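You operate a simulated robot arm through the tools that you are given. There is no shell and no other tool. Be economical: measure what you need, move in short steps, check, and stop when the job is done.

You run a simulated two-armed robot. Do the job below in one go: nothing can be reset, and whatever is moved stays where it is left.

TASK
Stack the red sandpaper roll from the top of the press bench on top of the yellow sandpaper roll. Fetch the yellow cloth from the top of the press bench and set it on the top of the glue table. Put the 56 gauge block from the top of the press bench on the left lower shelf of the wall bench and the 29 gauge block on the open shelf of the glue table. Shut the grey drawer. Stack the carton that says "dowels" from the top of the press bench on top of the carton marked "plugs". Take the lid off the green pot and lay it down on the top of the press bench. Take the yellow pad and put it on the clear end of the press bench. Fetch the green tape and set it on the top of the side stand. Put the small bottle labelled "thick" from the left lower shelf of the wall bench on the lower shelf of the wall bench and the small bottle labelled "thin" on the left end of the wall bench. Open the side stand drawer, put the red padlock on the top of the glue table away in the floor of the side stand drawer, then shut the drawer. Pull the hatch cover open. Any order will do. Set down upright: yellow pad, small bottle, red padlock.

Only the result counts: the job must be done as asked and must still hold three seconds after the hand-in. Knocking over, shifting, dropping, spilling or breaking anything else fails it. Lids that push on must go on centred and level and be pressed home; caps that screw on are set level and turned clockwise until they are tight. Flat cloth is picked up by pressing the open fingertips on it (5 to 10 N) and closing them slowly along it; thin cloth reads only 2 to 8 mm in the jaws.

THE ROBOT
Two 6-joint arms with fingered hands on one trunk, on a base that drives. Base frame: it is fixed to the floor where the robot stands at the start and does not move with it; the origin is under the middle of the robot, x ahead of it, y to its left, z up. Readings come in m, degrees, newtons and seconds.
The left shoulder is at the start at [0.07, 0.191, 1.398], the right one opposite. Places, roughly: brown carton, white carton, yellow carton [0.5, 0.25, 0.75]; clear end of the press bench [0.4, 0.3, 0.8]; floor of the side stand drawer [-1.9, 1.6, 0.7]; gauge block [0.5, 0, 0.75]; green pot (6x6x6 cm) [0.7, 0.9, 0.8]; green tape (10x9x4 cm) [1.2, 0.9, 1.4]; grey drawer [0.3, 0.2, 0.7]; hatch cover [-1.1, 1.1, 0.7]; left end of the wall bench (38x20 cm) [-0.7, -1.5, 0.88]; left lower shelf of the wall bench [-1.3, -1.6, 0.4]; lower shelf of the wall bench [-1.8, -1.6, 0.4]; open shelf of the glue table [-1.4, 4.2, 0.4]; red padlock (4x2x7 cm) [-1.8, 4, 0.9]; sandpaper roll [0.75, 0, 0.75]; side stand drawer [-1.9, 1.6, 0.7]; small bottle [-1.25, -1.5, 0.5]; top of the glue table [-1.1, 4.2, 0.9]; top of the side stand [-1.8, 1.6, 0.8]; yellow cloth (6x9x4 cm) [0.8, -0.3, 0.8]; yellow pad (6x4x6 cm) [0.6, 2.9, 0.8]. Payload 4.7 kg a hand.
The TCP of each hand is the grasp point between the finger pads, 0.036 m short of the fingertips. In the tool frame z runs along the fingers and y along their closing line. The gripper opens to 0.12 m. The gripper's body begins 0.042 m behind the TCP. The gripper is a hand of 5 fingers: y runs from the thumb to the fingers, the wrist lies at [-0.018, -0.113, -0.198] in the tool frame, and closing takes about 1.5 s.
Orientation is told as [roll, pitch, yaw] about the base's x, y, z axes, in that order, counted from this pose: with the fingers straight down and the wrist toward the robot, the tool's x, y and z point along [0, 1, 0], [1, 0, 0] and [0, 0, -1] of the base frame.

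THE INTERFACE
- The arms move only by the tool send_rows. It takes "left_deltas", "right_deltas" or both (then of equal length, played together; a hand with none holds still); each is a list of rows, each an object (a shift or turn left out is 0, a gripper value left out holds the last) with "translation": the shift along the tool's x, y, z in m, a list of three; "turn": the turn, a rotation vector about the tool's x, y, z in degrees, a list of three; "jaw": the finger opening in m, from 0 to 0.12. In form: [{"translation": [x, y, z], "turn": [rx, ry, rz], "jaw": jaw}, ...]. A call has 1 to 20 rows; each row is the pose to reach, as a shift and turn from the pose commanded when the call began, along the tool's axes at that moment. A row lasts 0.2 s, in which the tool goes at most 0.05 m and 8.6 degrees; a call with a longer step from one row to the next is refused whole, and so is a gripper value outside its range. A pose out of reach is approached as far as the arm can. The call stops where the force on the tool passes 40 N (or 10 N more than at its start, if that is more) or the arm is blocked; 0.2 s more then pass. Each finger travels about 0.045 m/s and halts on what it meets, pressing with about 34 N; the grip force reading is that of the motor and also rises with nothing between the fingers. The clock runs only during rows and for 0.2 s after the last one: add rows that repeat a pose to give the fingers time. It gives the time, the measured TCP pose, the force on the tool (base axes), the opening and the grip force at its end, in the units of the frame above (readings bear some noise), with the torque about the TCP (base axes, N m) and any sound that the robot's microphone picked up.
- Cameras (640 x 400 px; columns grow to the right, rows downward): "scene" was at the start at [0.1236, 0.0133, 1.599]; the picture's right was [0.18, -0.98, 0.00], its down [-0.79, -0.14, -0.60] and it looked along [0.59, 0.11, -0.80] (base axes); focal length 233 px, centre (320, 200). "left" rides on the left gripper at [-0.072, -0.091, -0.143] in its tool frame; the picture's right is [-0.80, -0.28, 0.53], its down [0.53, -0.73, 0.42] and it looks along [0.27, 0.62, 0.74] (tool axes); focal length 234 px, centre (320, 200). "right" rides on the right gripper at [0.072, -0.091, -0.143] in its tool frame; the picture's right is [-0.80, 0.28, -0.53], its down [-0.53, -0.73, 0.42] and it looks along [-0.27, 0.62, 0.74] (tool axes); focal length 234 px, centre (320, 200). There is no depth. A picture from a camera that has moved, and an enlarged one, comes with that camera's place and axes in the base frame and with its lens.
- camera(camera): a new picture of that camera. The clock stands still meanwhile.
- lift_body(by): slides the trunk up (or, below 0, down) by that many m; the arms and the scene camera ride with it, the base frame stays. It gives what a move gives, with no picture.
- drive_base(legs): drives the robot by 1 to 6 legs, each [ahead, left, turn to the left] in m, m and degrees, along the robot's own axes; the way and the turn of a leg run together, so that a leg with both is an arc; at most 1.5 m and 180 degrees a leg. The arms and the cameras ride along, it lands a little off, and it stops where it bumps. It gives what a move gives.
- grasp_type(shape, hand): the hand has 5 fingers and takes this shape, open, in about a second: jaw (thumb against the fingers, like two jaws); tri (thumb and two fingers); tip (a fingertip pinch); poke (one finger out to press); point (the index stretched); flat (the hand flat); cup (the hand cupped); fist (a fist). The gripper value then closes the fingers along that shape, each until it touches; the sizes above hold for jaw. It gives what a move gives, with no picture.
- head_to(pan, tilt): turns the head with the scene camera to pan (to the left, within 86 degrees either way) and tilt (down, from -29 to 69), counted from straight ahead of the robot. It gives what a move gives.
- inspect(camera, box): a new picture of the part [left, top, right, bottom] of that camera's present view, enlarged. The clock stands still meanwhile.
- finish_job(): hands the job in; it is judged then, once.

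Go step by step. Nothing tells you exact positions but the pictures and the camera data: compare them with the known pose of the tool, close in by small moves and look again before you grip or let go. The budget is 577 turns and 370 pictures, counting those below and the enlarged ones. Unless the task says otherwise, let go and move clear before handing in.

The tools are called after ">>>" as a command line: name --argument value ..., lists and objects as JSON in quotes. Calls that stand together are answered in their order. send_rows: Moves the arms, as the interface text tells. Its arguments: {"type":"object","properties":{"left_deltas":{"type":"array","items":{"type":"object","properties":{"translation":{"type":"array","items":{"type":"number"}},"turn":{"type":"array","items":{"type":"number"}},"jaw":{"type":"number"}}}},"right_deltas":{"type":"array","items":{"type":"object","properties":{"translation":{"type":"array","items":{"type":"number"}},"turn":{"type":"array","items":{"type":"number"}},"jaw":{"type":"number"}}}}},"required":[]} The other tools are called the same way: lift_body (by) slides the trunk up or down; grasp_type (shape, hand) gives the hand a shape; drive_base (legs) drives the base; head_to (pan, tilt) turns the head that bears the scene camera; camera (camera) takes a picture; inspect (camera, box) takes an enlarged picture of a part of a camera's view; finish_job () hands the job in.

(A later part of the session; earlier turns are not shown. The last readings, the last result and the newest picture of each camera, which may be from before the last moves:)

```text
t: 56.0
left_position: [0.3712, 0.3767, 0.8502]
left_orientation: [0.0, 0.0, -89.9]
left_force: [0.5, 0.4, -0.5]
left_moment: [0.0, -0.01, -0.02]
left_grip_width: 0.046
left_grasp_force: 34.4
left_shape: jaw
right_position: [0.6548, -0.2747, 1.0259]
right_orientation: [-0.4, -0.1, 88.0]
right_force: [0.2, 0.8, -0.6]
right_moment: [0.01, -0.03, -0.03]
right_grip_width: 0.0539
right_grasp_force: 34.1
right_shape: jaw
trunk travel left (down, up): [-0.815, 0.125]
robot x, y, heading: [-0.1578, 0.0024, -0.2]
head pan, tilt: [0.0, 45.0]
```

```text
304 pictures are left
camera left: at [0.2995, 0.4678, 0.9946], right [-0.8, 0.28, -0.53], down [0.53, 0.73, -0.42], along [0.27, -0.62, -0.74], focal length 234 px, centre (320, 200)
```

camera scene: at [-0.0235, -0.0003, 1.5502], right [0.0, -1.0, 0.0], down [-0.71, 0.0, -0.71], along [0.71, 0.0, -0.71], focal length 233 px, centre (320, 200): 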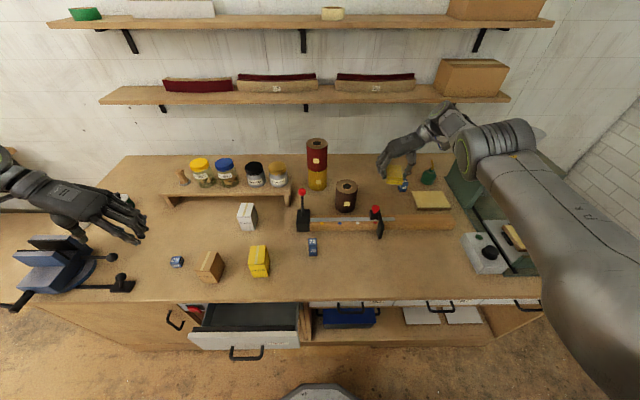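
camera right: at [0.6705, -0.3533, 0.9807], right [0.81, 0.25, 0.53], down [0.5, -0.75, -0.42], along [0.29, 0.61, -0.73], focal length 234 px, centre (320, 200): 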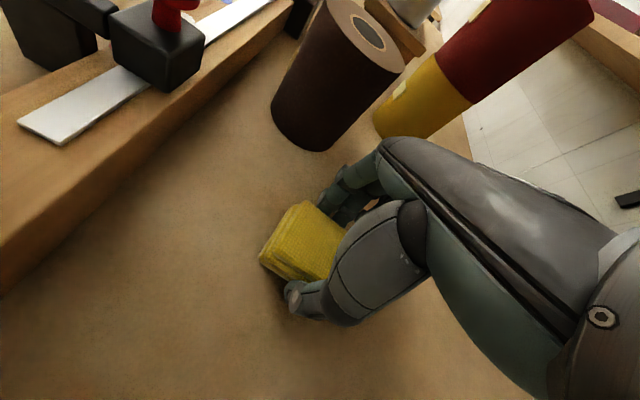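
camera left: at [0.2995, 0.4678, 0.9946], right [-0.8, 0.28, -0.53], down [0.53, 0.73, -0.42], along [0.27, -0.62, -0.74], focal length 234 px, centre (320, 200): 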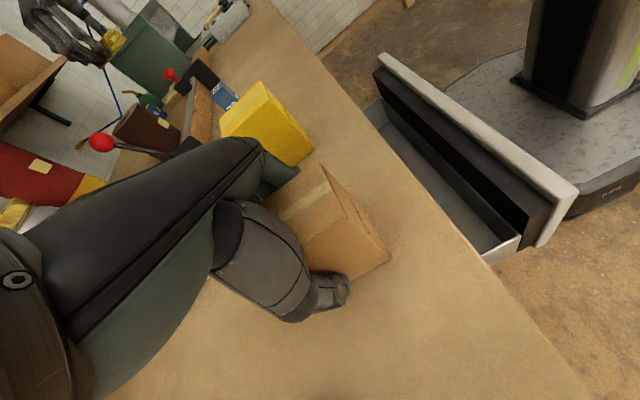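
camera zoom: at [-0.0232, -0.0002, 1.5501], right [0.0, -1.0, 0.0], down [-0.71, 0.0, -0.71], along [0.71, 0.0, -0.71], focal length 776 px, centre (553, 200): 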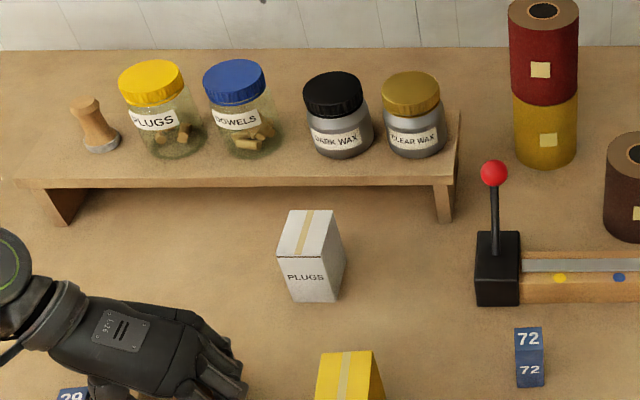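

>>> send_rows --left_deltas '[{"translation": [0, 0, -0.02]}, {"translation": [0, 0, -0.06]}, {"translation": [0, 0, -0.1]}, {"translation": [0, 0, -0.14]}, {"translation": [0, 0, -0.18]}, {"translation": [0.04, 0.015, -0.18]}, {"translation": [0.08, 0.03, -0.18]}, {"translation": [0.12, 0.045, -0.18]}, {"translation": [0.16, 0.06, -0.18]}, {"translation": [0.2, 0.075, -0.18]}, {"translation": [0.229, 0.088, -0.18]}, {"translation": [0.229, 0.088, -0.18]}]'

>>> inspect --camera "scene" --box '[190, 140, 310, 260]'

>>> camera --camera "left"

```text
t: 58.6
left_position: [0.6021, 0.2903, 1.0315]
left_orientation: [0.0, 0.0, -89.8]
left_force: [-0.7, -0.2, -2.7]
left_moment: [-0.01, -0.07, -0.01]
left_grip_width: 0.0461
left_grasp_force: 34.2
left_shape: jaw
right_position: [0.6565, -0.2736, 1.0262]
right_orientation: [-0.3, -0.1, 88.0]
right_force: [-0.6, -0.9, -1.1]
right_moment: [-0.01, 0.01, 0.0]
right_grip_width: 0.054
right_grasp_force: 34.0
right_shape: jaw
trunk travel left (down, up): [-0.815, 0.125]
robot x, y, heading: [-0.1555, 0.0007, 0.2]
head pan, tilt: [0.0, 45.0]
```

```text
3.33 times, centred on (250, 200) of scene
camera zoom: at [-0.0233, 0.0005, 1.5501], right [0.0, -1.0, 0.0], down [-0.71, 0.0, -0.71], along [0.71, 0.0, -0.71], focal length 776 px, centre (553, 200)
```

zoom: 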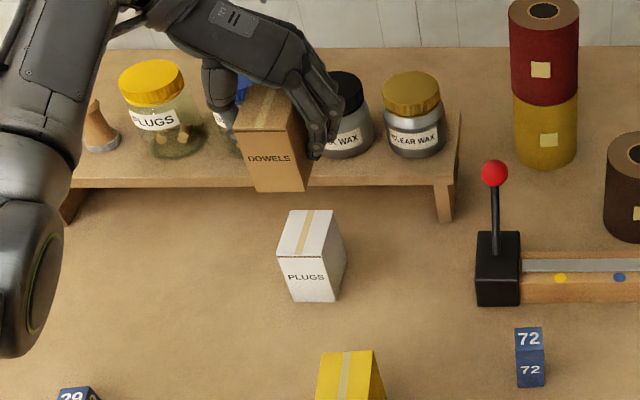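

```text
302 pictures are left
camera left: at [0.5288, 0.3812, 1.1746], right [-0.8, 0.28, -0.53], down [0.53, 0.73, -0.42], along [0.27, -0.62, -0.74], focal length 234 px, centre (320, 200)
```

left: 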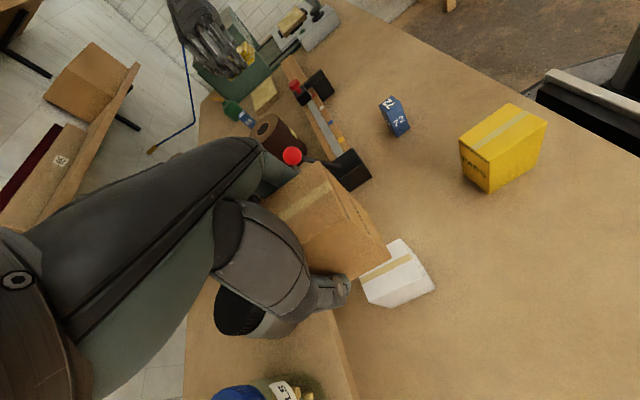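

>>> send_rows --left_deltas '[{"translation": [-0.008, -0.002, 0.0]}, {"translation": [-0.008, -0.002, 0.04]}, {"translation": [-0.008, -0.002, 0.075]}, {"translation": [-0.008, -0.002, 0.075]}]'

>>> inspect --camera "scene" --box '[210, 160, 290, 240]'

>>> inspect --camera "left" --box '[240, 130, 480, 330]'

```text
t: 59.6
left_position: [0.593, 0.2915, 0.9557]
left_orientation: [0.0, 0.0, -89.9]
left_force: [-0.2, -0.3, -2.2]
left_moment: [-0.01, -0.03, -0.04]
left_grip_width: 0.0461
left_grasp_force: 33.9
left_shape: jaw
right_position: [0.6565, -0.2729, 1.025]
right_orientation: [-0.2, -0.1, 88.0]
right_force: [-0.3, 0.0, -0.3]
right_moment: [-0.01, 0.0, -0.01]
right_grip_width: 0.0538
right_grasp_force: 33.6
right_shape: jaw
trunk travel left (down, up): [-0.815, 0.125]
robot x, y, heading: [-0.1541, -0.0026, 0.1]
head pan, tilt: [0.0, 45.0]
```

```text
5.00 times, centred on (250, 200) of scene
camera zoom: at [-0.0237, -0.0004, 1.5502], right [0.0, -1.0, 0.0], down [-0.71, 0.0, -0.71], along [0.71, 0.0, -0.71], focal length 1164 px, centre (670, 200)
```

zoom: 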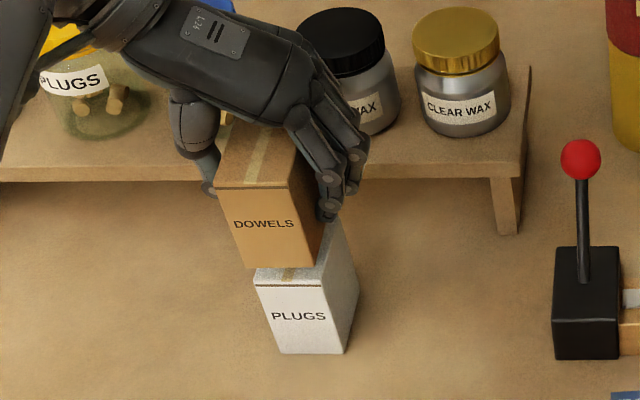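

```text
2.00 times, centred on (360, 230) of left
camera zoom: at [0.5205, 0.3835, 1.1001], right [-0.8, 0.28, -0.53], down [0.53, 0.73, -0.42], along [0.27, -0.62, -0.74], focal length 468 px, centre (240, 140)
```

zoom: 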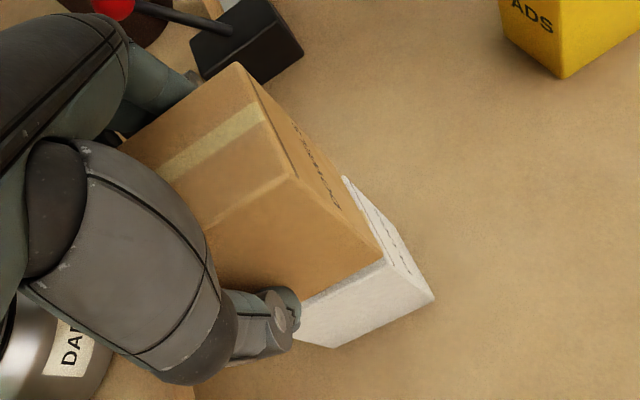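

>>> send_rows --left_deltas '[{"translation": [0.003, 0.004, 0.006]}, {"translation": [0.003, 0.004, 0.012]}, {"translation": [0.003, 0.004, 0.016]}, {"translation": [0.003, 0.004, 0.016]}]'

>>> inspect --camera "scene" --box '[210, 160, 290, 240]'

>>> inspect --camera "left" --box '[240, 130, 480, 330]'

```text
t: 60.6
left_position: [0.5966, 0.2878, 0.9404]
left_orientation: [0.1, 0.0, -90.0]
left_force: [0.0, 0.8, 7.5]
left_moment: [-0.05, 0.01, 0.01]
left_grip_width: 0.0463
left_grasp_force: 34.5
left_shape: jaw
right_position: [0.6553, -0.2738, 1.0247]
right_orientation: [-0.4, -0.1, 88.0]
right_force: [-0.3, 0.9, -0.8]
right_moment: [0.0, -0.04, -0.01]
right_grip_width: 0.0539
right_grasp_force: 34.0
right_shape: jaw
trunk travel left (down, up): [-0.815, 0.125]
robot x, y, heading: [-0.1539, -0.0009, 0.6]
head pan, tilt: [0.0, 45.0]
```

```text
5.00 times, centred on (250, 200) of scene
camera zoom: at [-0.0241, -0.0007, 1.5504], right [0.0, -1.0, 0.0], down [-0.71, 0.0, -0.71], along [0.71, 0.0, -0.71], focal length 1164 px, centre (670, 200)
```

zoom: 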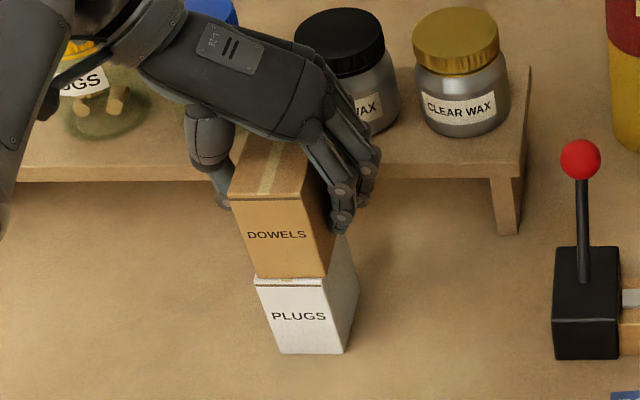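

```text
2.00 times, centred on (360, 230) of left
camera zoom: at [0.5237, 0.3788, 1.0839], right [-0.8, 0.28, -0.53], down [0.53, 0.73, -0.42], along [0.27, -0.62, -0.74], focal length 468 px, centre (240, 140)
```

zoom: 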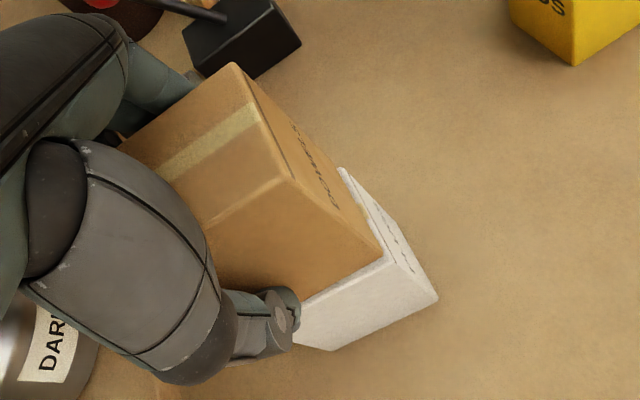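

Resting on the white carton, well aligned. I open and rise.

>>> send_rows --left_deltas '[{"jaw": 0.055}, {"jaw": 0.065}, {"jaw": 0.08}, {"jaw": 0.095}, {"jaw": 0.1}, {"jaw": 0.1}, {"jaw": 0.1}]'

>>> send_rows --left_deltas '[{"translation": [0, -0.004, -0.02]}, {"translation": [0, -0.004, -0.05]}, {"translation": [0, -0.004, -0.09]}, {"translation": [0, -0.004, -0.13]}, {"translation": [0, -0.004, -0.13]}]'

>>> camera --camera "scene"

>>> camera --camera "left"

```text
t: 62.2
left_position: [0.5975, 0.2873, 0.9392]
left_orientation: [0.0, -0.1, -89.9]
left_force: [0.3, 0.0, 1.0]
left_moment: [0.0, 0.01, 0.01]
left_grip_width: 0.0997
left_grasp_force: 0.0
left_shape: jaw
right_position: [0.6552, -0.2735, 1.025]
right_orientation: [-0.3, -0.1, 87.9]
right_force: [-0.1, 0.0, -0.9]
right_moment: [0.02, -0.04, -0.02]
right_grip_width: 0.0541
right_grasp_force: 33.4
right_shape: jaw
trunk travel left (down, up): [-0.815, 0.125]
robot x, y, heading: [-0.1575, -0.0006, 0.2]
head pan, tilt: [0.0, 45.0]
```

```text
t: 63.4
left_position: [0.5961, 0.2916, 1.0692]
left_orientation: [0.0, 0.1, -89.9]
left_force: [-0.1, 0.6, 0.6]
left_moment: [-0.03, -0.01, -0.01]
left_grip_width: 0.0995
left_grasp_force: 0.0
left_shape: jaw
right_position: [0.6567, -0.2729, 1.0247]
right_orientation: [-0.4, -0.1, 88.0]
right_force: [0.9, -0.3, -0.5]
right_moment: [0.0, 0.0, 0.0]
right_grip_width: 0.054
right_grasp_force: 34.2
right_shape: jaw
trunk travel left (down, up): [-0.815, 0.125]
robot x, y, heading: [-0.1569, -0.0004, -0.3]
head pan, tilt: [0.0, 45.0]
```

```text
297 pictures are left
camera scene: at [-0.0228, -0.0003, 1.5501], right [0.0, -1.0, 0.0], down [-0.71, 0.0, -0.71], along [0.71, 0.0, -0.71], focal length 233 px, centre (320, 200)
```

scene: 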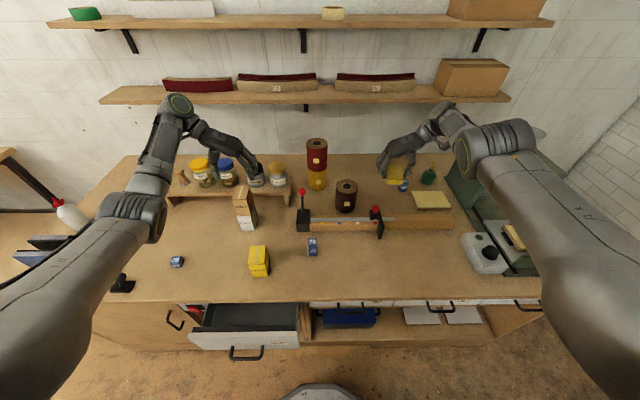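

```text
296 pictures are left
camera left: at [0.5235, 0.383, 1.2132], right [-0.8, 0.28, -0.52], down [0.53, 0.73, -0.42], along [0.27, -0.62, -0.74], focal length 234 px, centre (320, 200)
```

left: 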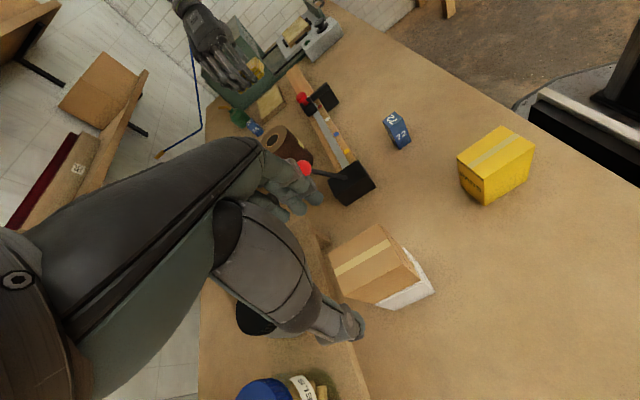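

Cartons stacked. Next the 29 block at ≈[0.407,0.505] with the left hand; I move above it.

>>> send_rows --left_deltas '[{"translation": [-0.03, -0.03, 0]}, {"translation": [-0.06, -0.06, 0]}, {"translation": [-0.09, -0.09, 0]}, {"translation": [-0.12, -0.12, 0]}, {"translation": [-0.15, -0.15, 0]}, {"translation": [-0.18, -0.18, 0]}, {"translation": [-0.19, -0.205, 0.03]}, {"translation": [-0.19, -0.205, 0.07]}, {"translation": [-0.19, -0.205, 0.11]}, {"translation": [-0.19, -0.205, 0.14]}, {"translation": [-0.19, -0.205, 0.14]}]'

>>> camera --camera "left"

>>> camera --camera "scene"

```text
t: 65.8
left_position: [0.4072, 0.4978, 0.9294]
left_orientation: [-0.1, 0.1, -90.0]
left_force: [0.0, 0.3, 1.3]
left_moment: [0.03, 0.02, -0.01]
left_grip_width: 0.0997
left_grasp_force: 0.0
left_shape: jaw
right_position: [0.6552, -0.2742, 1.0241]
right_orientation: [-0.3, 0.0, 88.0]
right_force: [0.4, 0.2, -0.8]
right_moment: [0.04, 0.0, -0.02]
right_grip_width: 0.0537
right_grasp_force: 34.1
right_shape: jaw
trunk travel left (down, up): [-0.815, 0.125]
robot x, y, heading: [-0.1562, 0.0001, 0.2]
head pan, tilt: [0.0, 45.0]
```

```text
295 pictures are left
camera left: at [0.3347, 0.5887, 1.0728], right [-0.8, 0.28, -0.53], down [0.53, 0.73, -0.42], along [0.27, -0.62, -0.74], focal length 234 px, centre (320, 200)
```

left: 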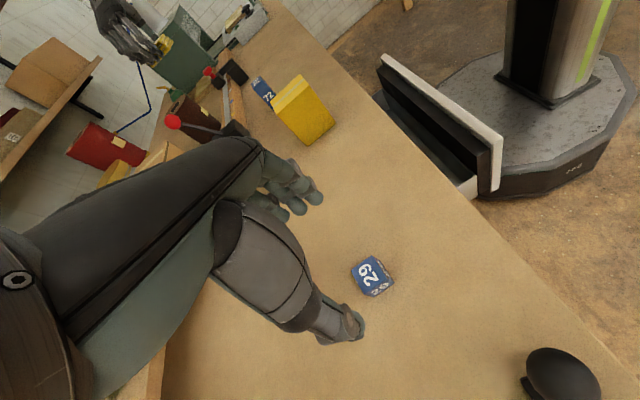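

```text
294 pictures are left
camera scene: at [-0.0234, -0.0008, 1.5501], right [0.0, -1.0, 0.0], down [-0.71, 0.0, -0.71], along [0.71, 0.0, -0.71], focal length 233 px, centre (320, 200)
```

scene: 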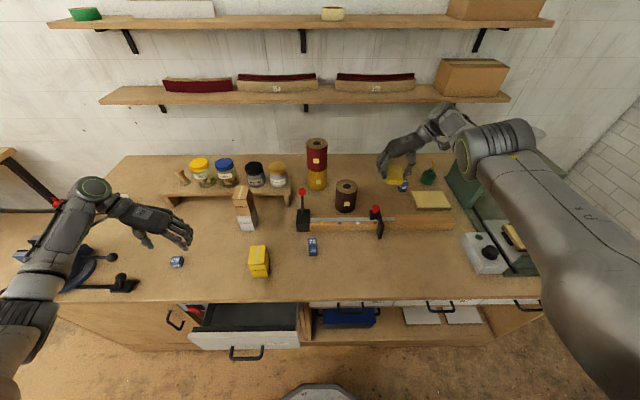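

>>> send_rows --left_deltas '[{"translation": [-0.005, -0.003, 0.03]}, {"translation": [-0.005, -0.003, 0.06]}, {"translation": [-0.005, -0.003, 0.088]}, {"translation": [-0.005, -0.003, 0.088]}]'

>>> camera --camera "left"

>>> inspect --camera "scene" --box '[110, 190, 250, 300]'

```text
t: 66.8
left_position: [0.4025, 0.5024, 0.8415]
left_orientation: [0.0, 0.0, -89.9]
left_force: [-0.4, 0.0, -0.4]
left_moment: [0.01, 0.0, -0.03]
left_grip_width: 0.0995
left_grasp_force: 0.1
left_shape: jaw
right_position: [0.6556, -0.274, 1.0251]
right_orientation: [-0.3, -0.1, 87.9]
right_force: [0.1, -1.2, -0.7]
right_moment: [0.02, 0.01, 0.0]
right_grip_width: 0.0536
right_grasp_force: 34.1
right_shape: jaw
trunk travel left (down, up): [-0.815, 0.125]
robot x, y, heading: [-0.1562, -0.0033, 0.1]
head pan, tilt: [0.0, 45.0]
```

```text
293 pictures are left
camera left: at [0.329, 0.5932, 0.9845], right [-0.8, 0.28, -0.53], down [0.53, 0.73, -0.42], along [0.27, -0.62, -0.74], focal length 234 px, centre (320, 200)
```

left: 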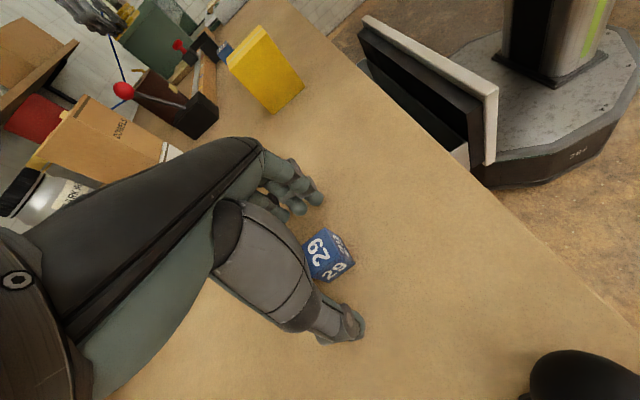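

```text
3.64 times, centred on (180, 245) of scene
camera zoom: at [-0.0235, -0.0004, 1.5502], right [0.0, -1.0, 0.0], down [-0.71, 0.0, -0.71], along [0.71, 0.0, -0.71], focal length 847 px, centre (829, 36)
```

zoom: 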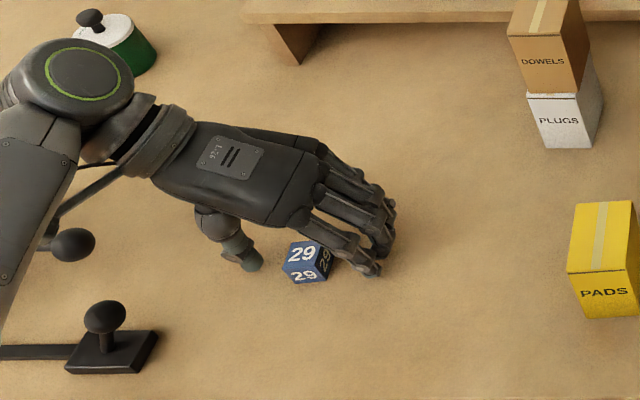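

>>> send_rows --left_deltas '[{"jaw": 0.085}, {"jaw": 0.07}, {"jaw": 0.06}, {"jaw": 0.05}, {"jaw": 0.04}, {"jaw": 0.03}, {"jaw": 0.02}, {"jaw": 0.02}, {"jaw": 0.02}]'

>>> camera --camera "left"

```text
t: 68.8
left_position: [0.401, 0.5022, 0.8412]
left_orientation: [0.0, 0.0, -89.9]
left_force: [0.4, 0.2, 0.2]
left_moment: [-0.03, 0.04, 0.0]
left_grip_width: 0.0255
left_grasp_force: 34.4
left_shape: jaw
right_position: [0.657, -0.273, 1.025]
right_orientation: [-0.4, -0.1, 88.1]
right_force: [-0.9, -0.4, -0.2]
right_moment: [0.0, -0.02, 0.01]
right_grip_width: 0.0542
right_grasp_force: 34.5
right_shape: jaw
trunk travel left (down, up): [-0.815, 0.125]
robot x, y, heading: [-0.1562, 0.0007, 0.3]
head pan, tilt: [0.0, 45.0]
```

```text
291 pictures are left
camera left: at [0.3292, 0.5932, 0.9848], right [-0.8, 0.28, -0.53], down [0.53, 0.73, -0.42], along [0.27, -0.62, -0.74], focal length 234 px, centre (320, 200)
```

left: 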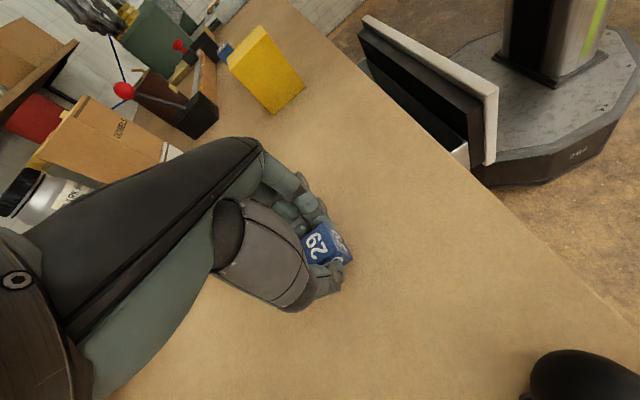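

>>> send_rows --left_deltas '[{"translation": [0, 0, -0.03]}, {"translation": [0, 0, -0.07]}, {"translation": [0, 0, -0.11]}, {"translation": [0, 0, -0.15]}, {"translation": [0, 0, -0.19]}, {"translation": [0, 0, -0.23]}, {"translation": [0, 0, -0.23]}]'

>>> camera --camera "left"

```text
t: 70.4
left_position: [0.4016, 0.5001, 1.0725]
left_orientation: [0.0, 0.0, -90.0]
left_force: [0.5, -0.1, -0.8]
left_moment: [0.01, 0.01, -0.03]
left_grip_width: 0.0253
left_grasp_force: 33.5
left_shape: jaw
right_position: [0.6561, -0.2733, 1.0246]
right_orientation: [-0.4, 0.0, 87.9]
right_force: [0.2, 0.5, -1.0]
right_moment: [0.01, 0.03, 0.02]
right_grip_width: 0.054
right_grasp_force: 33.8
right_shape: jaw
trunk travel left (down, up): [-0.815, 0.125]
robot x, y, heading: [-0.1576, 0.0, 0.1]
head pan, tilt: [0.0, 45.0]
```

```text
290 pictures are left
camera left: at [0.3303, 0.5918, 1.2165], right [-0.8, 0.28, -0.53], down [0.53, 0.73, -0.43], along [0.27, -0.62, -0.74], focal length 234 px, centre (320, 200)
```

left: 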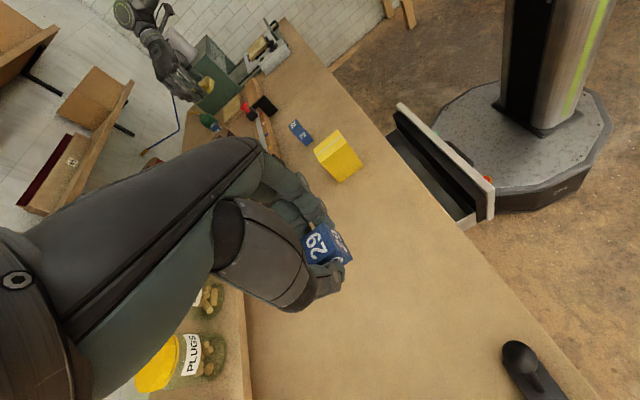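

Both hold their objects. I raise the trunk, back off, turn left and look toward the glue table.

>>> lift_body --by 0.12

>>> drive_base --legs '[[-0.2, 0, 0], [0, 0, 90]]'

>>> head_to --pan 0 --tilt 25

>>> camera --camera "scene"

>>> head_to --pan 60 --tilt 30

>>> camera --camera "scene"

```text
t: 71.9
left_position: [0.4031, 0.5002, 1.1924]
left_orientation: [0.0, 0.1, -90.0]
left_force: [-0.8, -0.9, -0.8]
left_moment: [0.01, -0.03, 0.0]
left_grip_width: 0.0251
left_grasp_force: 34.6
left_shape: jaw
right_position: [0.656, -0.2733, 1.1445]
right_orientation: [-0.4, -0.1, 87.9]
right_force: [0.6, -0.2, -0.5]
right_moment: [0.03, -0.02, 0.03]
right_grip_width: 0.0536
right_grasp_force: 33.9
right_shape: jaw
trunk travel left (down, up): [-0.935, 0.005]
robot x, y, heading: [-0.1553, 0.0011, 0.1]
head pan, tilt: [0.0, 45.0]
```

```text
t: 77.3
left_position: [-0.8527, 0.5609, 1.1919]
left_orientation: [-0.1, 0.1, -0.2]
left_force: [-0.4, 0.2, -0.6]
left_moment: [0.02, -0.04, -0.01]
left_grip_width: 0.025
left_grasp_force: 34.1
left_shape: jaw
right_position: [-0.0759, 0.809, 1.1447]
right_orientation: [-0.3, -0.2, 177.5]
right_force: [-0.3, 0.2, -0.1]
right_moment: [0.0, -0.03, 0.01]
right_grip_width: 0.054
right_grasp_force: 34.0
right_shape: jaw
trunk travel left (down, up): [-0.935, 0.005]
robot x, y, heading: [-0.3528, -0.0006, 89.9]
head pan, tilt: [0.0, 45.0]
```

```text
t: 78.1
left_position: [-0.8524, 0.5606, 1.1921]
left_orientation: [-0.1, 0.0, -0.3]
left_force: [0.3, -0.3, -0.1]
left_moment: [-0.02, 0.02, 0.02]
left_grip_width: 0.0251
left_grasp_force: 34.3
left_shape: jaw
right_position: [-0.077, 0.8091, 1.1449]
right_orientation: [-0.3, -0.1, 177.6]
right_force: [0.2, -0.4, 0.5]
right_moment: [0.0, 0.01, 0.02]
right_grip_width: 0.0538
right_grasp_force: 34.2
right_shape: jaw
trunk travel left (down, up): [-0.935, 0.005]
robot x, y, heading: [-0.3558, -0.0034, 90.1]
head pan, tilt: [0.0, 25.0]
```

```text
289 pictures are left
camera scene: at [-0.3542, 0.1416, 1.7006], right [1.0, 0.0, 0.0], down [0.0, -0.42, -0.91], along [0.0, 0.91, -0.42], focal length 233 px, centre (320, 200)
```

scene: 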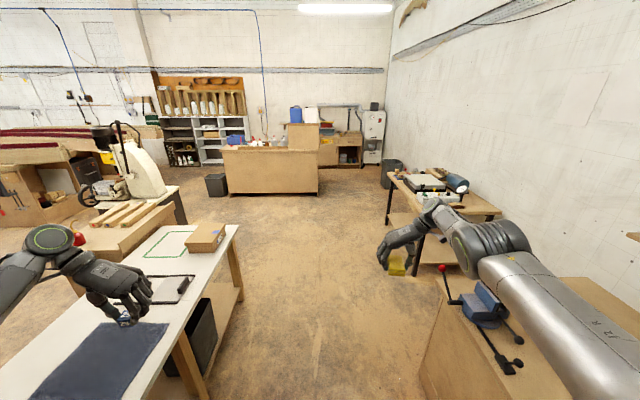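

```text
t: 79.4
left_position: [-0.8513, 0.5611, 1.1922]
left_orientation: [-0.1, 0.0, -0.4]
left_force: [0.4, -0.1, -0.6]
left_moment: [-0.01, -0.01, 0.0]
left_grip_width: 0.0251
left_grasp_force: 33.8
left_shape: jaw
right_position: [-0.0769, 0.8089, 1.1453]
right_orientation: [-0.3, -0.1, 177.6]
right_force: [-0.5, -1.0, -0.1]
right_moment: [0.02, 0.0, -0.05]
right_grip_width: 0.0536
right_grasp_force: 33.9
right_shape: jaw
trunk travel left (down, up): [-0.935, 0.005]
robot x, y, heading: [-0.3563, 0.002, 89.6]
head pan, tilt: [60.0, 30.0]
```

```text
288 pictures are left
camera scene: at [-0.4325, 0.0952, 1.6927], right [0.5, 0.86, 0.0], down [0.43, -0.25, -0.87], along [-0.75, 0.44, -0.5], focal length 233 px, centre (320, 200)
```

scene: 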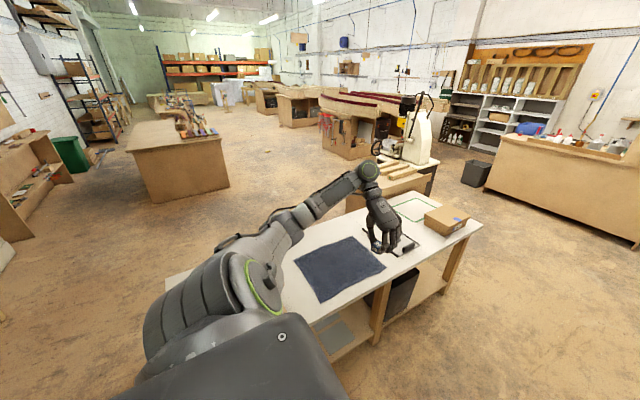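

The glue table is the counter ahead-left. I drive toward it, staying in the clear aisle.

>>> drive_base --legs '[[1.4, 0, 0], [1.1, 0.5, 0]]'

>>> head_to --pan 0 --tilt 30

>>> camera --camera "scene"

>>> head_to --pan 60 --tilt 30

>>> camera --camera "scene"

```text
t: 92.2
left_position: [-1.4104, 3.0488, 1.1925]
left_orientation: [-0.1, 0.1, 1.0]
left_force: [0.3, 0.4, -0.3]
left_moment: [0.01, 0.01, 0.04]
left_grip_width: 0.025
left_grasp_force: 34.3
left_shape: jaw
right_position: [-0.6393, 3.3141, 1.1453]
right_orientation: [-0.3, -0.1, 178.9]
right_force: [0.7, 0.1, -0.2]
right_moment: [-0.02, 0.02, 0.02]
right_grip_width: 0.0539
right_grasp_force: 34.0
right_shape: jaw
trunk travel left (down, up): [-0.935, 0.005]
robot x, y, heading: [-0.8997, 2.4966, 91.1]
head pan, tilt: [60.0, 30.0]
```

```text
t: 93.5
left_position: [-1.4106, 3.0502, 1.1926]
left_orientation: [0.0, 0.1, 1.0]
left_force: [-0.8, 0.1, -0.4]
left_moment: [-0.01, 0.04, -0.03]
left_grip_width: 0.0248
left_grasp_force: 33.9
left_shape: jaw
right_position: [-0.6398, 3.3155, 1.1445]
right_orientation: [-0.3, -0.2, 178.9]
right_force: [-0.7, 0.4, 0.0]
right_moment: [-0.01, -0.01, 0.0]
right_grip_width: 0.0536
right_grasp_force: 34.0
right_shape: jaw
trunk travel left (down, up): [-0.935, 0.005]
robot x, y, heading: [-0.906, 2.5039, 91.0]
head pan, tilt: [0.0, 30.0]
```

```text
287 pictures are left
camera scene: at [-0.9034, 2.6396, 1.6927], right [1.0, 0.02, 0.0], down [0.01, -0.5, -0.87], along [-0.02, 0.87, -0.5], focal length 233 px, centre (320, 200)
```

scene: 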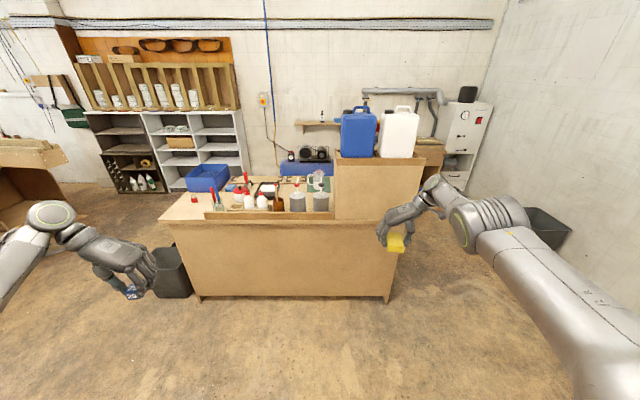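

```text
t: 94.8
left_position: [-1.4106, 3.0509, 1.193]
left_orientation: [0.0, 0.0, 1.0]
left_force: [0.0, 0.0, -0.3]
left_moment: [-0.02, -0.01, -0.01]
left_grip_width: 0.025
left_grasp_force: 34.1
left_shape: jaw
right_position: [-0.6412, 3.3146, 1.145]
right_orientation: [-0.3, -0.1, 178.9]
right_force: [1.0, 0.0, 0.2]
right_moment: [0.03, 0.0, -0.03]
right_grip_width: 0.0541
right_grasp_force: 34.0
right_shape: jaw
trunk travel left (down, up): [-0.935, 0.005]
robot x, y, heading: [-0.8989, 2.4972, 90.9]
head pan, tilt: [60.0, 30.0]
```

```text
286 pictures are left
camera scene: at [-0.9808, 2.5932, 1.6927], right [0.49, 0.87, 0.0], down [0.44, -0.24, -0.87], along [-0.76, 0.42, -0.5], focal length 233 px, centre (320, 200)
```

scene: 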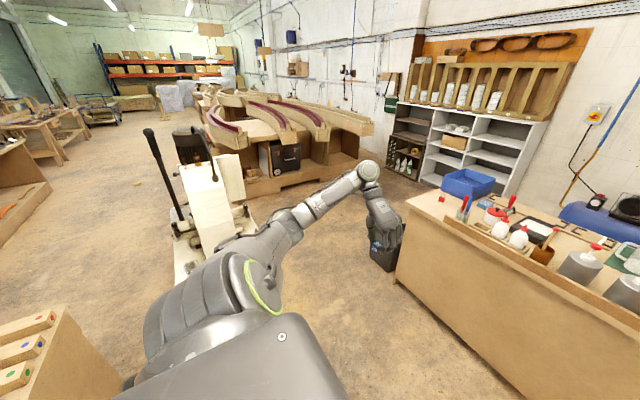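

>>> head_to --pan 20 --tilt 25

>>> inspect --camera "scene" --box '[200, 130, 460, 300]'

```text
t: 95.8
left_position: [-1.4105, 3.0493, 1.1932]
left_orientation: [0.0, 0.0, 0.9]
left_force: [-0.4, 0.1, -1.1]
left_moment: [-0.01, 0.0, 0.0]
left_grip_width: 0.0248
left_grasp_force: 34.2
left_shape: jaw
right_position: [-0.6406, 3.3147, 1.1443]
right_orientation: [-0.3, -0.2, 179.0]
right_force: [-0.2, -1.0, -0.6]
right_moment: [-0.04, -0.03, 0.04]
right_grip_width: 0.0537
right_grasp_force: 34.0
right_shape: jaw
trunk travel left (down, up): [-0.935, 0.005]
robot x, y, heading: [-0.9019, 2.4978, 91.1]
head pan, tilt: [20.0, 25.0]
```

```text
2.35 times, centred on (330, 215) of scene
camera zoom: at [-0.9348, 2.6352, 1.7007], right [0.93, 0.36, 0.0], down [0.15, -0.39, -0.91], along [-0.33, 0.85, -0.42], focal length 548 px, centre (296, 165)
```

zoom: 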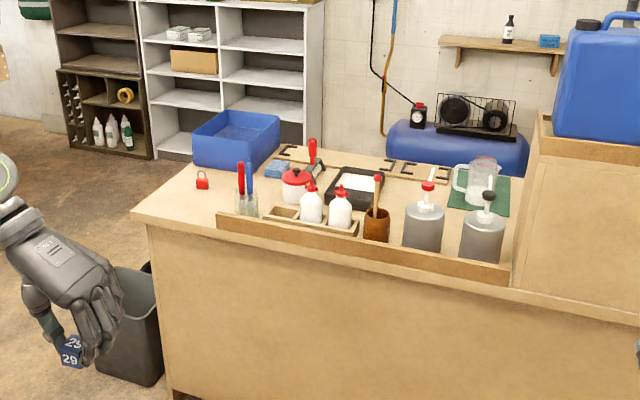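

Padlock stands at ≈[-1.82,4.06] on the clear left end; the shelf opening must be elsewhere. I strafe left and approach so the right hand can lay the cloth at about [-1.79,3.90].

>>> drive_base --legs '[[0, 1.1, -1], [0.55, 0, 0]]'

>>> head_to --pan -10 --tilt 40

>>> camera --camera "scene"

>>> camera --camera "right"

```text
t: 99.2
left_position: [-1.9845, 3.0469, 1.1957]
left_orientation: [0.1, 0.4, 0.5]
left_force: [1.2, 0.3, 0.2]
left_moment: [-0.05, 0.13, -0.07]
left_grip_width: 0.025
left_grasp_force: 34.3
left_shape: jaw
right_position: [-1.212, 3.3084, 1.1393]
right_orientation: [0.0, -0.5, 178.3]
right_force: [2.1, 0.5, -1.7]
right_moment: [-0.03, 0.12, -0.02]
right_grip_width: 0.0537
right_grasp_force: 34.9
right_shape: jaw
trunk travel left (down, up): [-0.935, 0.005]
robot x, y, heading: [-1.488, 2.4909, 90.3]
head pan, tilt: [20.0, 25.0]
stopped in leg 1: the robot was blocked; the commanded pose is now the measured one
```

```text
t: 100.1
left_position: [-2.0028, 3.0426, 1.1902]
left_orientation: [0.1, -0.2, 0.9]
left_force: [-0.3, -0.3, -0.1]
left_moment: [0.01, -0.01, 0.03]
left_grip_width: 0.0251
left_grasp_force: 33.9
left_shape: jaw
right_position: [-1.2322, 3.3059, 1.1462]
right_orientation: [-0.4, 0.1, 178.7]
right_force: [-0.4, 0.2, -0.4]
right_moment: [-0.02, -0.03, 0.01]
right_grip_width: 0.0541
right_grasp_force: 34.2
right_shape: jaw
trunk travel left (down, up): [-0.935, 0.005]
robot x, y, heading: [-1.4902, 2.4936, 91.1]
head pan, tilt: [-10.0, 40.0]
```

```text
284 pictures are left
camera scene: at [-1.484, 2.6241, 1.6776], right [0.99, -0.16, 0.0], down [-0.1, -0.63, -0.77], along [0.12, 0.76, -0.64], focal length 233 px, centre (320, 200)
```

scene: 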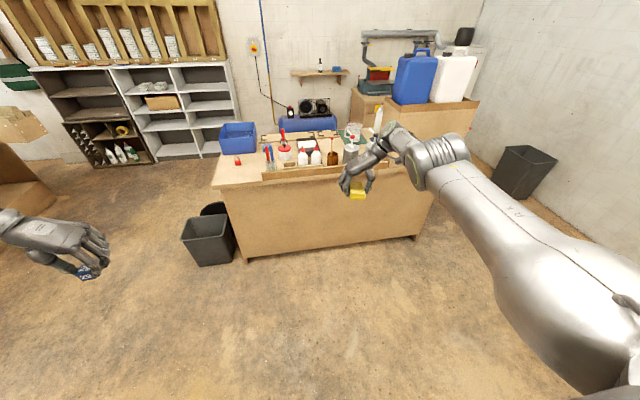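

```text
283 pictures are left
camera right: at [-1.142, 3.2309, 1.2891], right [-0.26, 0.81, 0.53], down [0.75, 0.52, -0.42], along [-0.61, 0.29, -0.74], focal length 234 px, centre (320, 200)
```

right: 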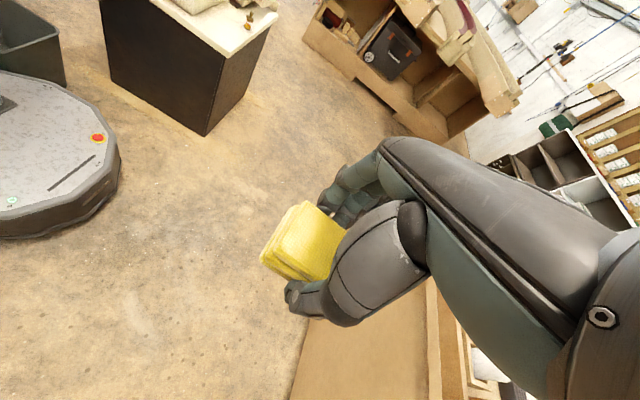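

Something blocked the base on its left. I back off slightly and look.

>>> drive_base --legs '[[0, -0.06, 0]]'

>>> head_to --pan 80 --tilt 50

>>> camera --camera "scene"

>>> camera --camera "right"

```text
t: 101.1
left_position: [-1.9487, 3.0425, 1.1881]
left_orientation: [0.0, -0.5, 0.9]
left_force: [-0.1, -0.2, -0.8]
left_moment: [0.05, -0.08, 0.03]
left_grip_width: 0.0253
left_grasp_force: 34.0
left_shape: jaw
right_position: [-1.1771, 3.3081, 1.1465]
right_orientation: [-0.3, 0.3, 178.8]
right_force: [-1.2, -0.2, 0.7]
right_moment: [-0.01, -0.12, 0.01]
right_grip_width: 0.0536
right_grasp_force: 33.8
right_shape: jaw
trunk travel left (down, up): [-0.935, 0.005]
robot x, y, heading: [-1.4293, 2.4909, 91.0]
head pan, tilt: [-10.0, 40.0]
```

```text
t: 102.8
left_position: [-1.9403, 3.0426, 1.1923]
left_orientation: [-0.1, 0.1, 0.9]
left_force: [-0.6, 0.7, -0.8]
left_moment: [0.0, -0.03, -0.03]
left_grip_width: 0.0252
left_grasp_force: 33.8
left_shape: jaw
right_position: [-1.1699, 3.307, 1.145]
right_orientation: [-0.3, -0.1, 178.8]
right_force: [0.1, -1.4, 0.9]
right_moment: [-0.03, 0.02, 0.01]
right_grip_width: 0.0541
right_grasp_force: 34.0
right_shape: jaw
trunk travel left (down, up): [-0.935, 0.005]
robot x, y, heading: [-1.4307, 2.4888, 90.8]
head pan, tilt: [80.0, 50.0]
```

```text
282 pictures are left
camera scene: at [-1.5086, 2.5543, 1.6633], right [0.16, 0.99, 0.0], down [0.76, -0.12, -0.64], along [-0.63, 0.1, -0.77], focal length 233 px, centre (320, 200)
```

scene: 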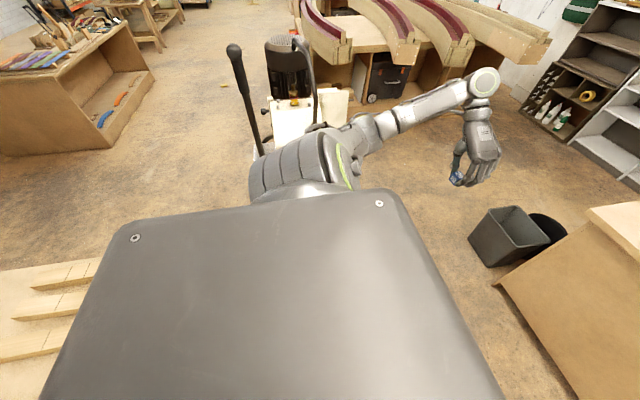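

```text
281 pictures are left
camera right: at [-1.0803, 3.2334, 1.2875], right [-0.26, 0.81, 0.53], down [0.74, 0.52, -0.42], along [-0.62, 0.28, -0.73], focal length 234 px, centre (320, 200)
```

right: 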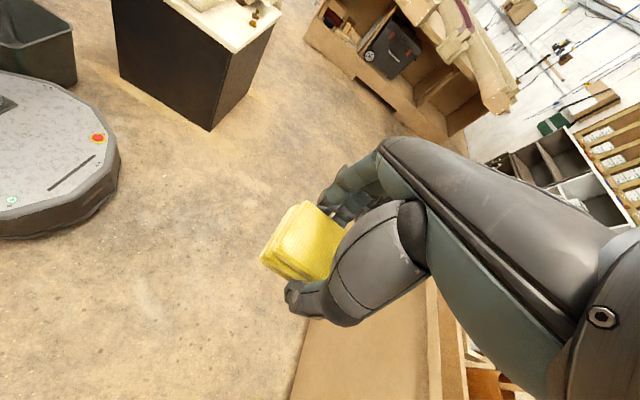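

A bin stood left of the base. I'll go forward a little, turn left 22°, and reach the clear corner from there.

>>> drive_base --legs '[[0.25, 0, 0], [0, 0, 22]]'

>>> head_to --pan 0 --tilt 45

>>> camera --camera "scene"

>>> camera --camera "right"

>>> head_to --pan 75 --tilt 45

>>> camera --camera "scene"

```text
t: 105.7
left_position: [-2.112, 3.0688, 1.1927]
left_orientation: [0.0, 0.0, 22.5]
left_force: [0.1, -0.4, -1.0]
left_moment: [-0.01, 0.01, 0.01]
left_grip_width: 0.0251
left_grasp_force: 33.8
left_shape: jaw
right_position: [-1.4937, 3.6003, 1.1445]
right_orientation: [-0.3, -0.1, -159.5]
right_force: [-0.5, -0.2, -0.8]
right_moment: [-0.02, 0.02, 0.01]
right_grip_width: 0.0535
right_grasp_force: 34.1
right_shape: jaw
trunk travel left (down, up): [-0.935, 0.005]
robot x, y, heading: [-1.437, 2.7442, 112.7]
head pan, tilt: [80.0, 50.0]
```

```text
t: 107.3
left_position: [-2.1131, 3.0691, 1.191]
left_orientation: [0.0, 0.0, 22.7]
left_force: [-0.2, -0.2, -0.4]
left_moment: [-0.01, -0.04, -0.03]
left_grip_width: 0.0251
left_grasp_force: 34.0
left_shape: jaw
right_position: [-1.4945, 3.5994, 1.146]
right_orientation: [-0.3, -0.1, -159.5]
right_force: [0.1, 0.3, -1.1]
right_moment: [-0.01, 0.01, 0.03]
right_grip_width: 0.0536
right_grasp_force: 34.0
right_shape: jaw
trunk travel left (down, up): [-0.935, 0.005]
robot x, y, heading: [-1.4385, 2.7456, 112.9]
head pan, tilt: [0.0, 45.0]
```

```text
280 pictures are left
camera scene: at [-1.4872, 2.8663, 1.6701], right [0.92, 0.39, 0.0], down [0.27, -0.65, -0.71], along [-0.27, 0.65, -0.71], focal length 233 px, centre (320, 200)
```

scene: 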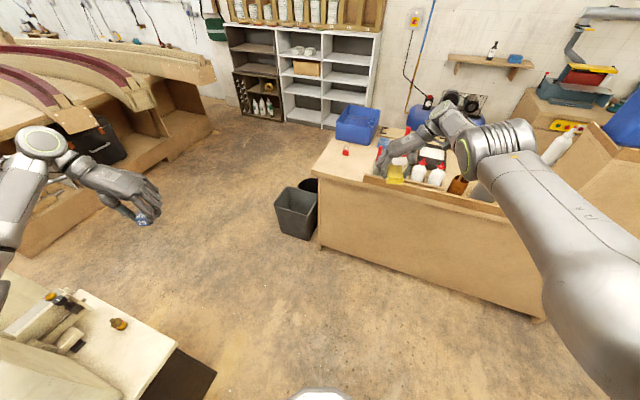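

```text
279 pictures are left
camera right: at [-1.3832, 3.5642, 1.2876], right [-0.54, 0.65, 0.53], down [0.5, 0.76, -0.42], along [-0.68, 0.04, -0.74], focal length 234 px, centre (320, 200)
```

right: 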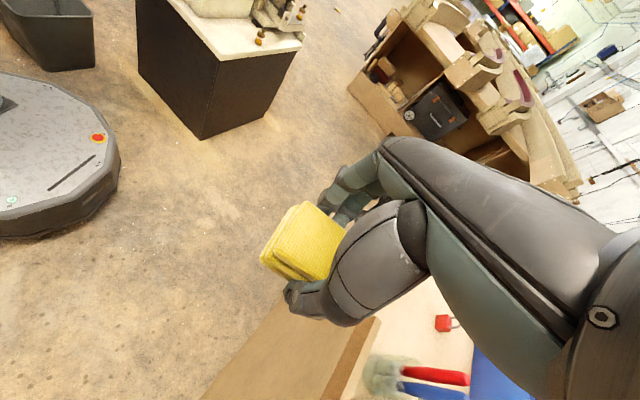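

```text
t: 108.7
left_position: [-2.1117, 3.0691, 1.1921]
left_orientation: [0.0, -0.1, 22.6]
left_force: [0.6, -0.5, 0.4]
left_moment: [-0.03, 0.0, -0.03]
left_grip_width: 0.025
left_grasp_force: 33.8
left_shape: jaw
right_position: [-1.4951, 3.5991, 1.1448]
right_orientation: [-0.3, 0.0, -159.5]
right_force: [-0.4, -0.1, -0.7]
right_moment: [0.0, -0.03, -0.04]
right_grip_width: 0.0537
right_grasp_force: 33.9
right_shape: jaw
trunk travel left (down, up): [-0.935, 0.005]
robot x, y, heading: [-1.4361, 2.7417, 112.7]
head pan, tilt: [75.0, 45.0]
```

```text
278 pictures are left
camera scene: at [-1.5361, 2.7805, 1.6701], right [-0.13, 0.99, 0.0], down [0.7, 0.09, -0.71], along [-0.7, -0.09, -0.71], focal length 233 px, centre (320, 200)
```

scene: 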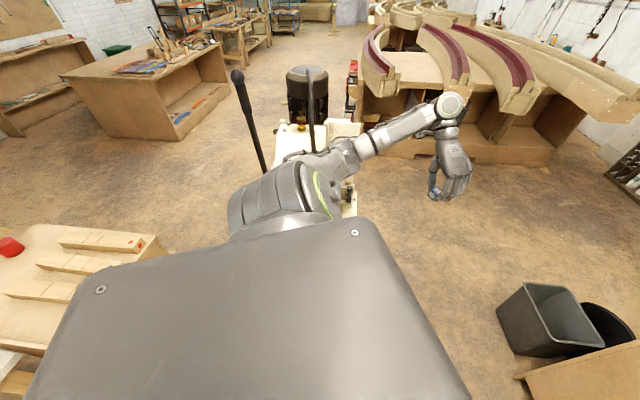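

Padlock ≈[-1.804,4.033], table's front-left corner ≈[-1.86,3.74]. I tuck the right hand in a bit (back 0.11, left 0.13), then drive ahead 0.45 m.

>>> send_rows --right_deltas '[{"translation": [0.027, 0.032, 0]}, {"translation": [0.055, 0.065, 0]}, {"translation": [0.082, 0.098, 0]}, {"translation": [0.11, 0.13, 0]}, {"translation": [0.11, 0.13, 0]}]'

>>> drive_base --legs '[[0.45, 0, 0]]'

>>> head_to --pan 0 --tilt 50

>>> camera --camera "scene"

>>> camera --camera "right"

```text
t: 109.9
left_position: [-2.1133, 3.0682, 1.1929]
left_orientation: [0.0, 0.0, 22.6]
left_force: [0.1, 0.8, -0.5]
left_moment: [-0.04, 0.02, -0.04]
left_grip_width: 0.0249
left_grasp_force: 34.4
left_shape: jaw
right_position: [-1.6219, 3.5537, 1.1197]
right_orientation: [-0.2, -0.1, -159.4]
right_force: [0.3, -0.2, -0.9]
right_moment: [0.0, 0.0, 0.0]
right_grip_width: 0.0538
right_grasp_force: 33.8
right_shape: jaw
right hand out of reach, approached as far as the arm can: row 1, 2, 3, 4, 5
trunk travel left (down, up): [-0.935, 0.005]
robot x, y, heading: [-1.435, 2.7453, 112.6]
head pan, tilt: [75.0, 45.0]
```

```text
t: 112.7
left_position: [-2.2839, 3.4843, 1.1935]
left_orientation: [0.1, 0.0, 22.4]
left_force: [-1.4, -0.4, -0.2]
left_moment: [0.02, -0.02, -0.01]
left_grip_width: 0.0249
left_grasp_force: 34.3
left_shape: jaw
right_position: [-1.7904, 3.9681, 1.1216]
right_orientation: [-0.3, -0.1, -159.6]
right_force: [1.1, -0.2, -1.3]
right_moment: [-0.03, 0.02, -0.01]
right_grip_width: 0.0537
right_grasp_force: 33.6
right_shape: jaw
trunk travel left (down, up): [-0.935, 0.005]
robot x, y, heading: [-1.6126, 3.1586, 112.5]
head pan, tilt: [75.0, 45.0]
```

```text
t: 114.1
left_position: [-2.2851, 3.486, 1.1924]
left_orientation: [0.0, 0.1, 22.4]
left_force: [0.6, -0.7, -0.4]
left_moment: [-0.04, 0.03, -0.01]
left_grip_width: 0.0251
left_grasp_force: 33.9
left_shape: jaw
right_position: [-1.7914, 3.9708, 1.1192]
right_orientation: [-0.2, -0.1, -159.6]
right_force: [-0.1, 0.1, -0.1]
right_moment: [0.01, 0.03, 0.0]
right_grip_width: 0.0538
right_grasp_force: 34.3
right_shape: jaw
trunk travel left (down, up): [-0.935, 0.005]
robot x, y, heading: [-1.6095, 3.1601, 112.4]
head pan, tilt: [0.0, 50.0]
```

```text
277 pictures are left
camera scene: at [-1.6578, 3.2782, 1.6632], right [0.92, 0.38, 0.0], down [0.29, -0.71, -0.64], along [-0.25, 0.59, -0.77], focal length 233 px, centre (320, 200)
```

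scene: 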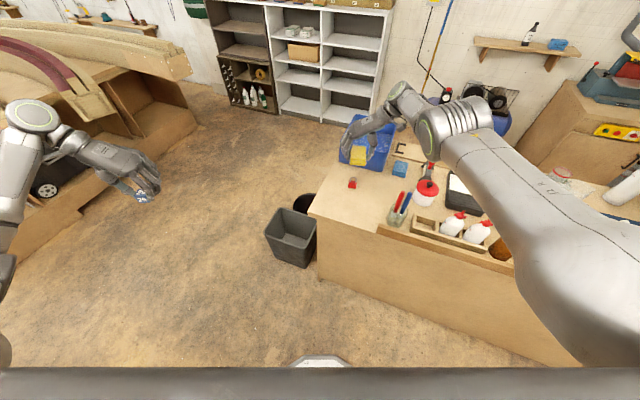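

```text
276 pictures are left
camera right: at [-1.6796, 3.9341, 1.2624], right [-0.54, 0.65, 0.53], down [0.5, 0.75, -0.42], along [-0.68, 0.04, -0.74], focal length 234 px, centre (320, 200)
```

right: 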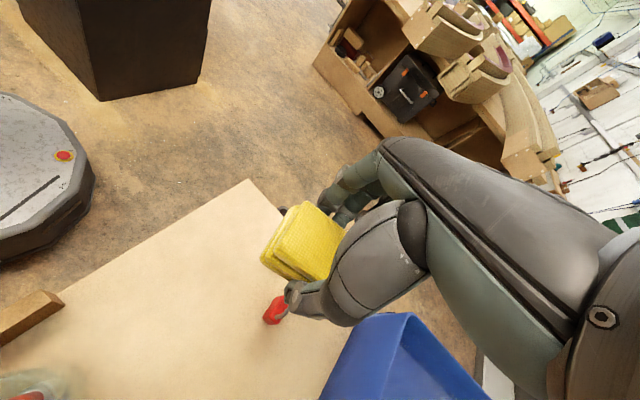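

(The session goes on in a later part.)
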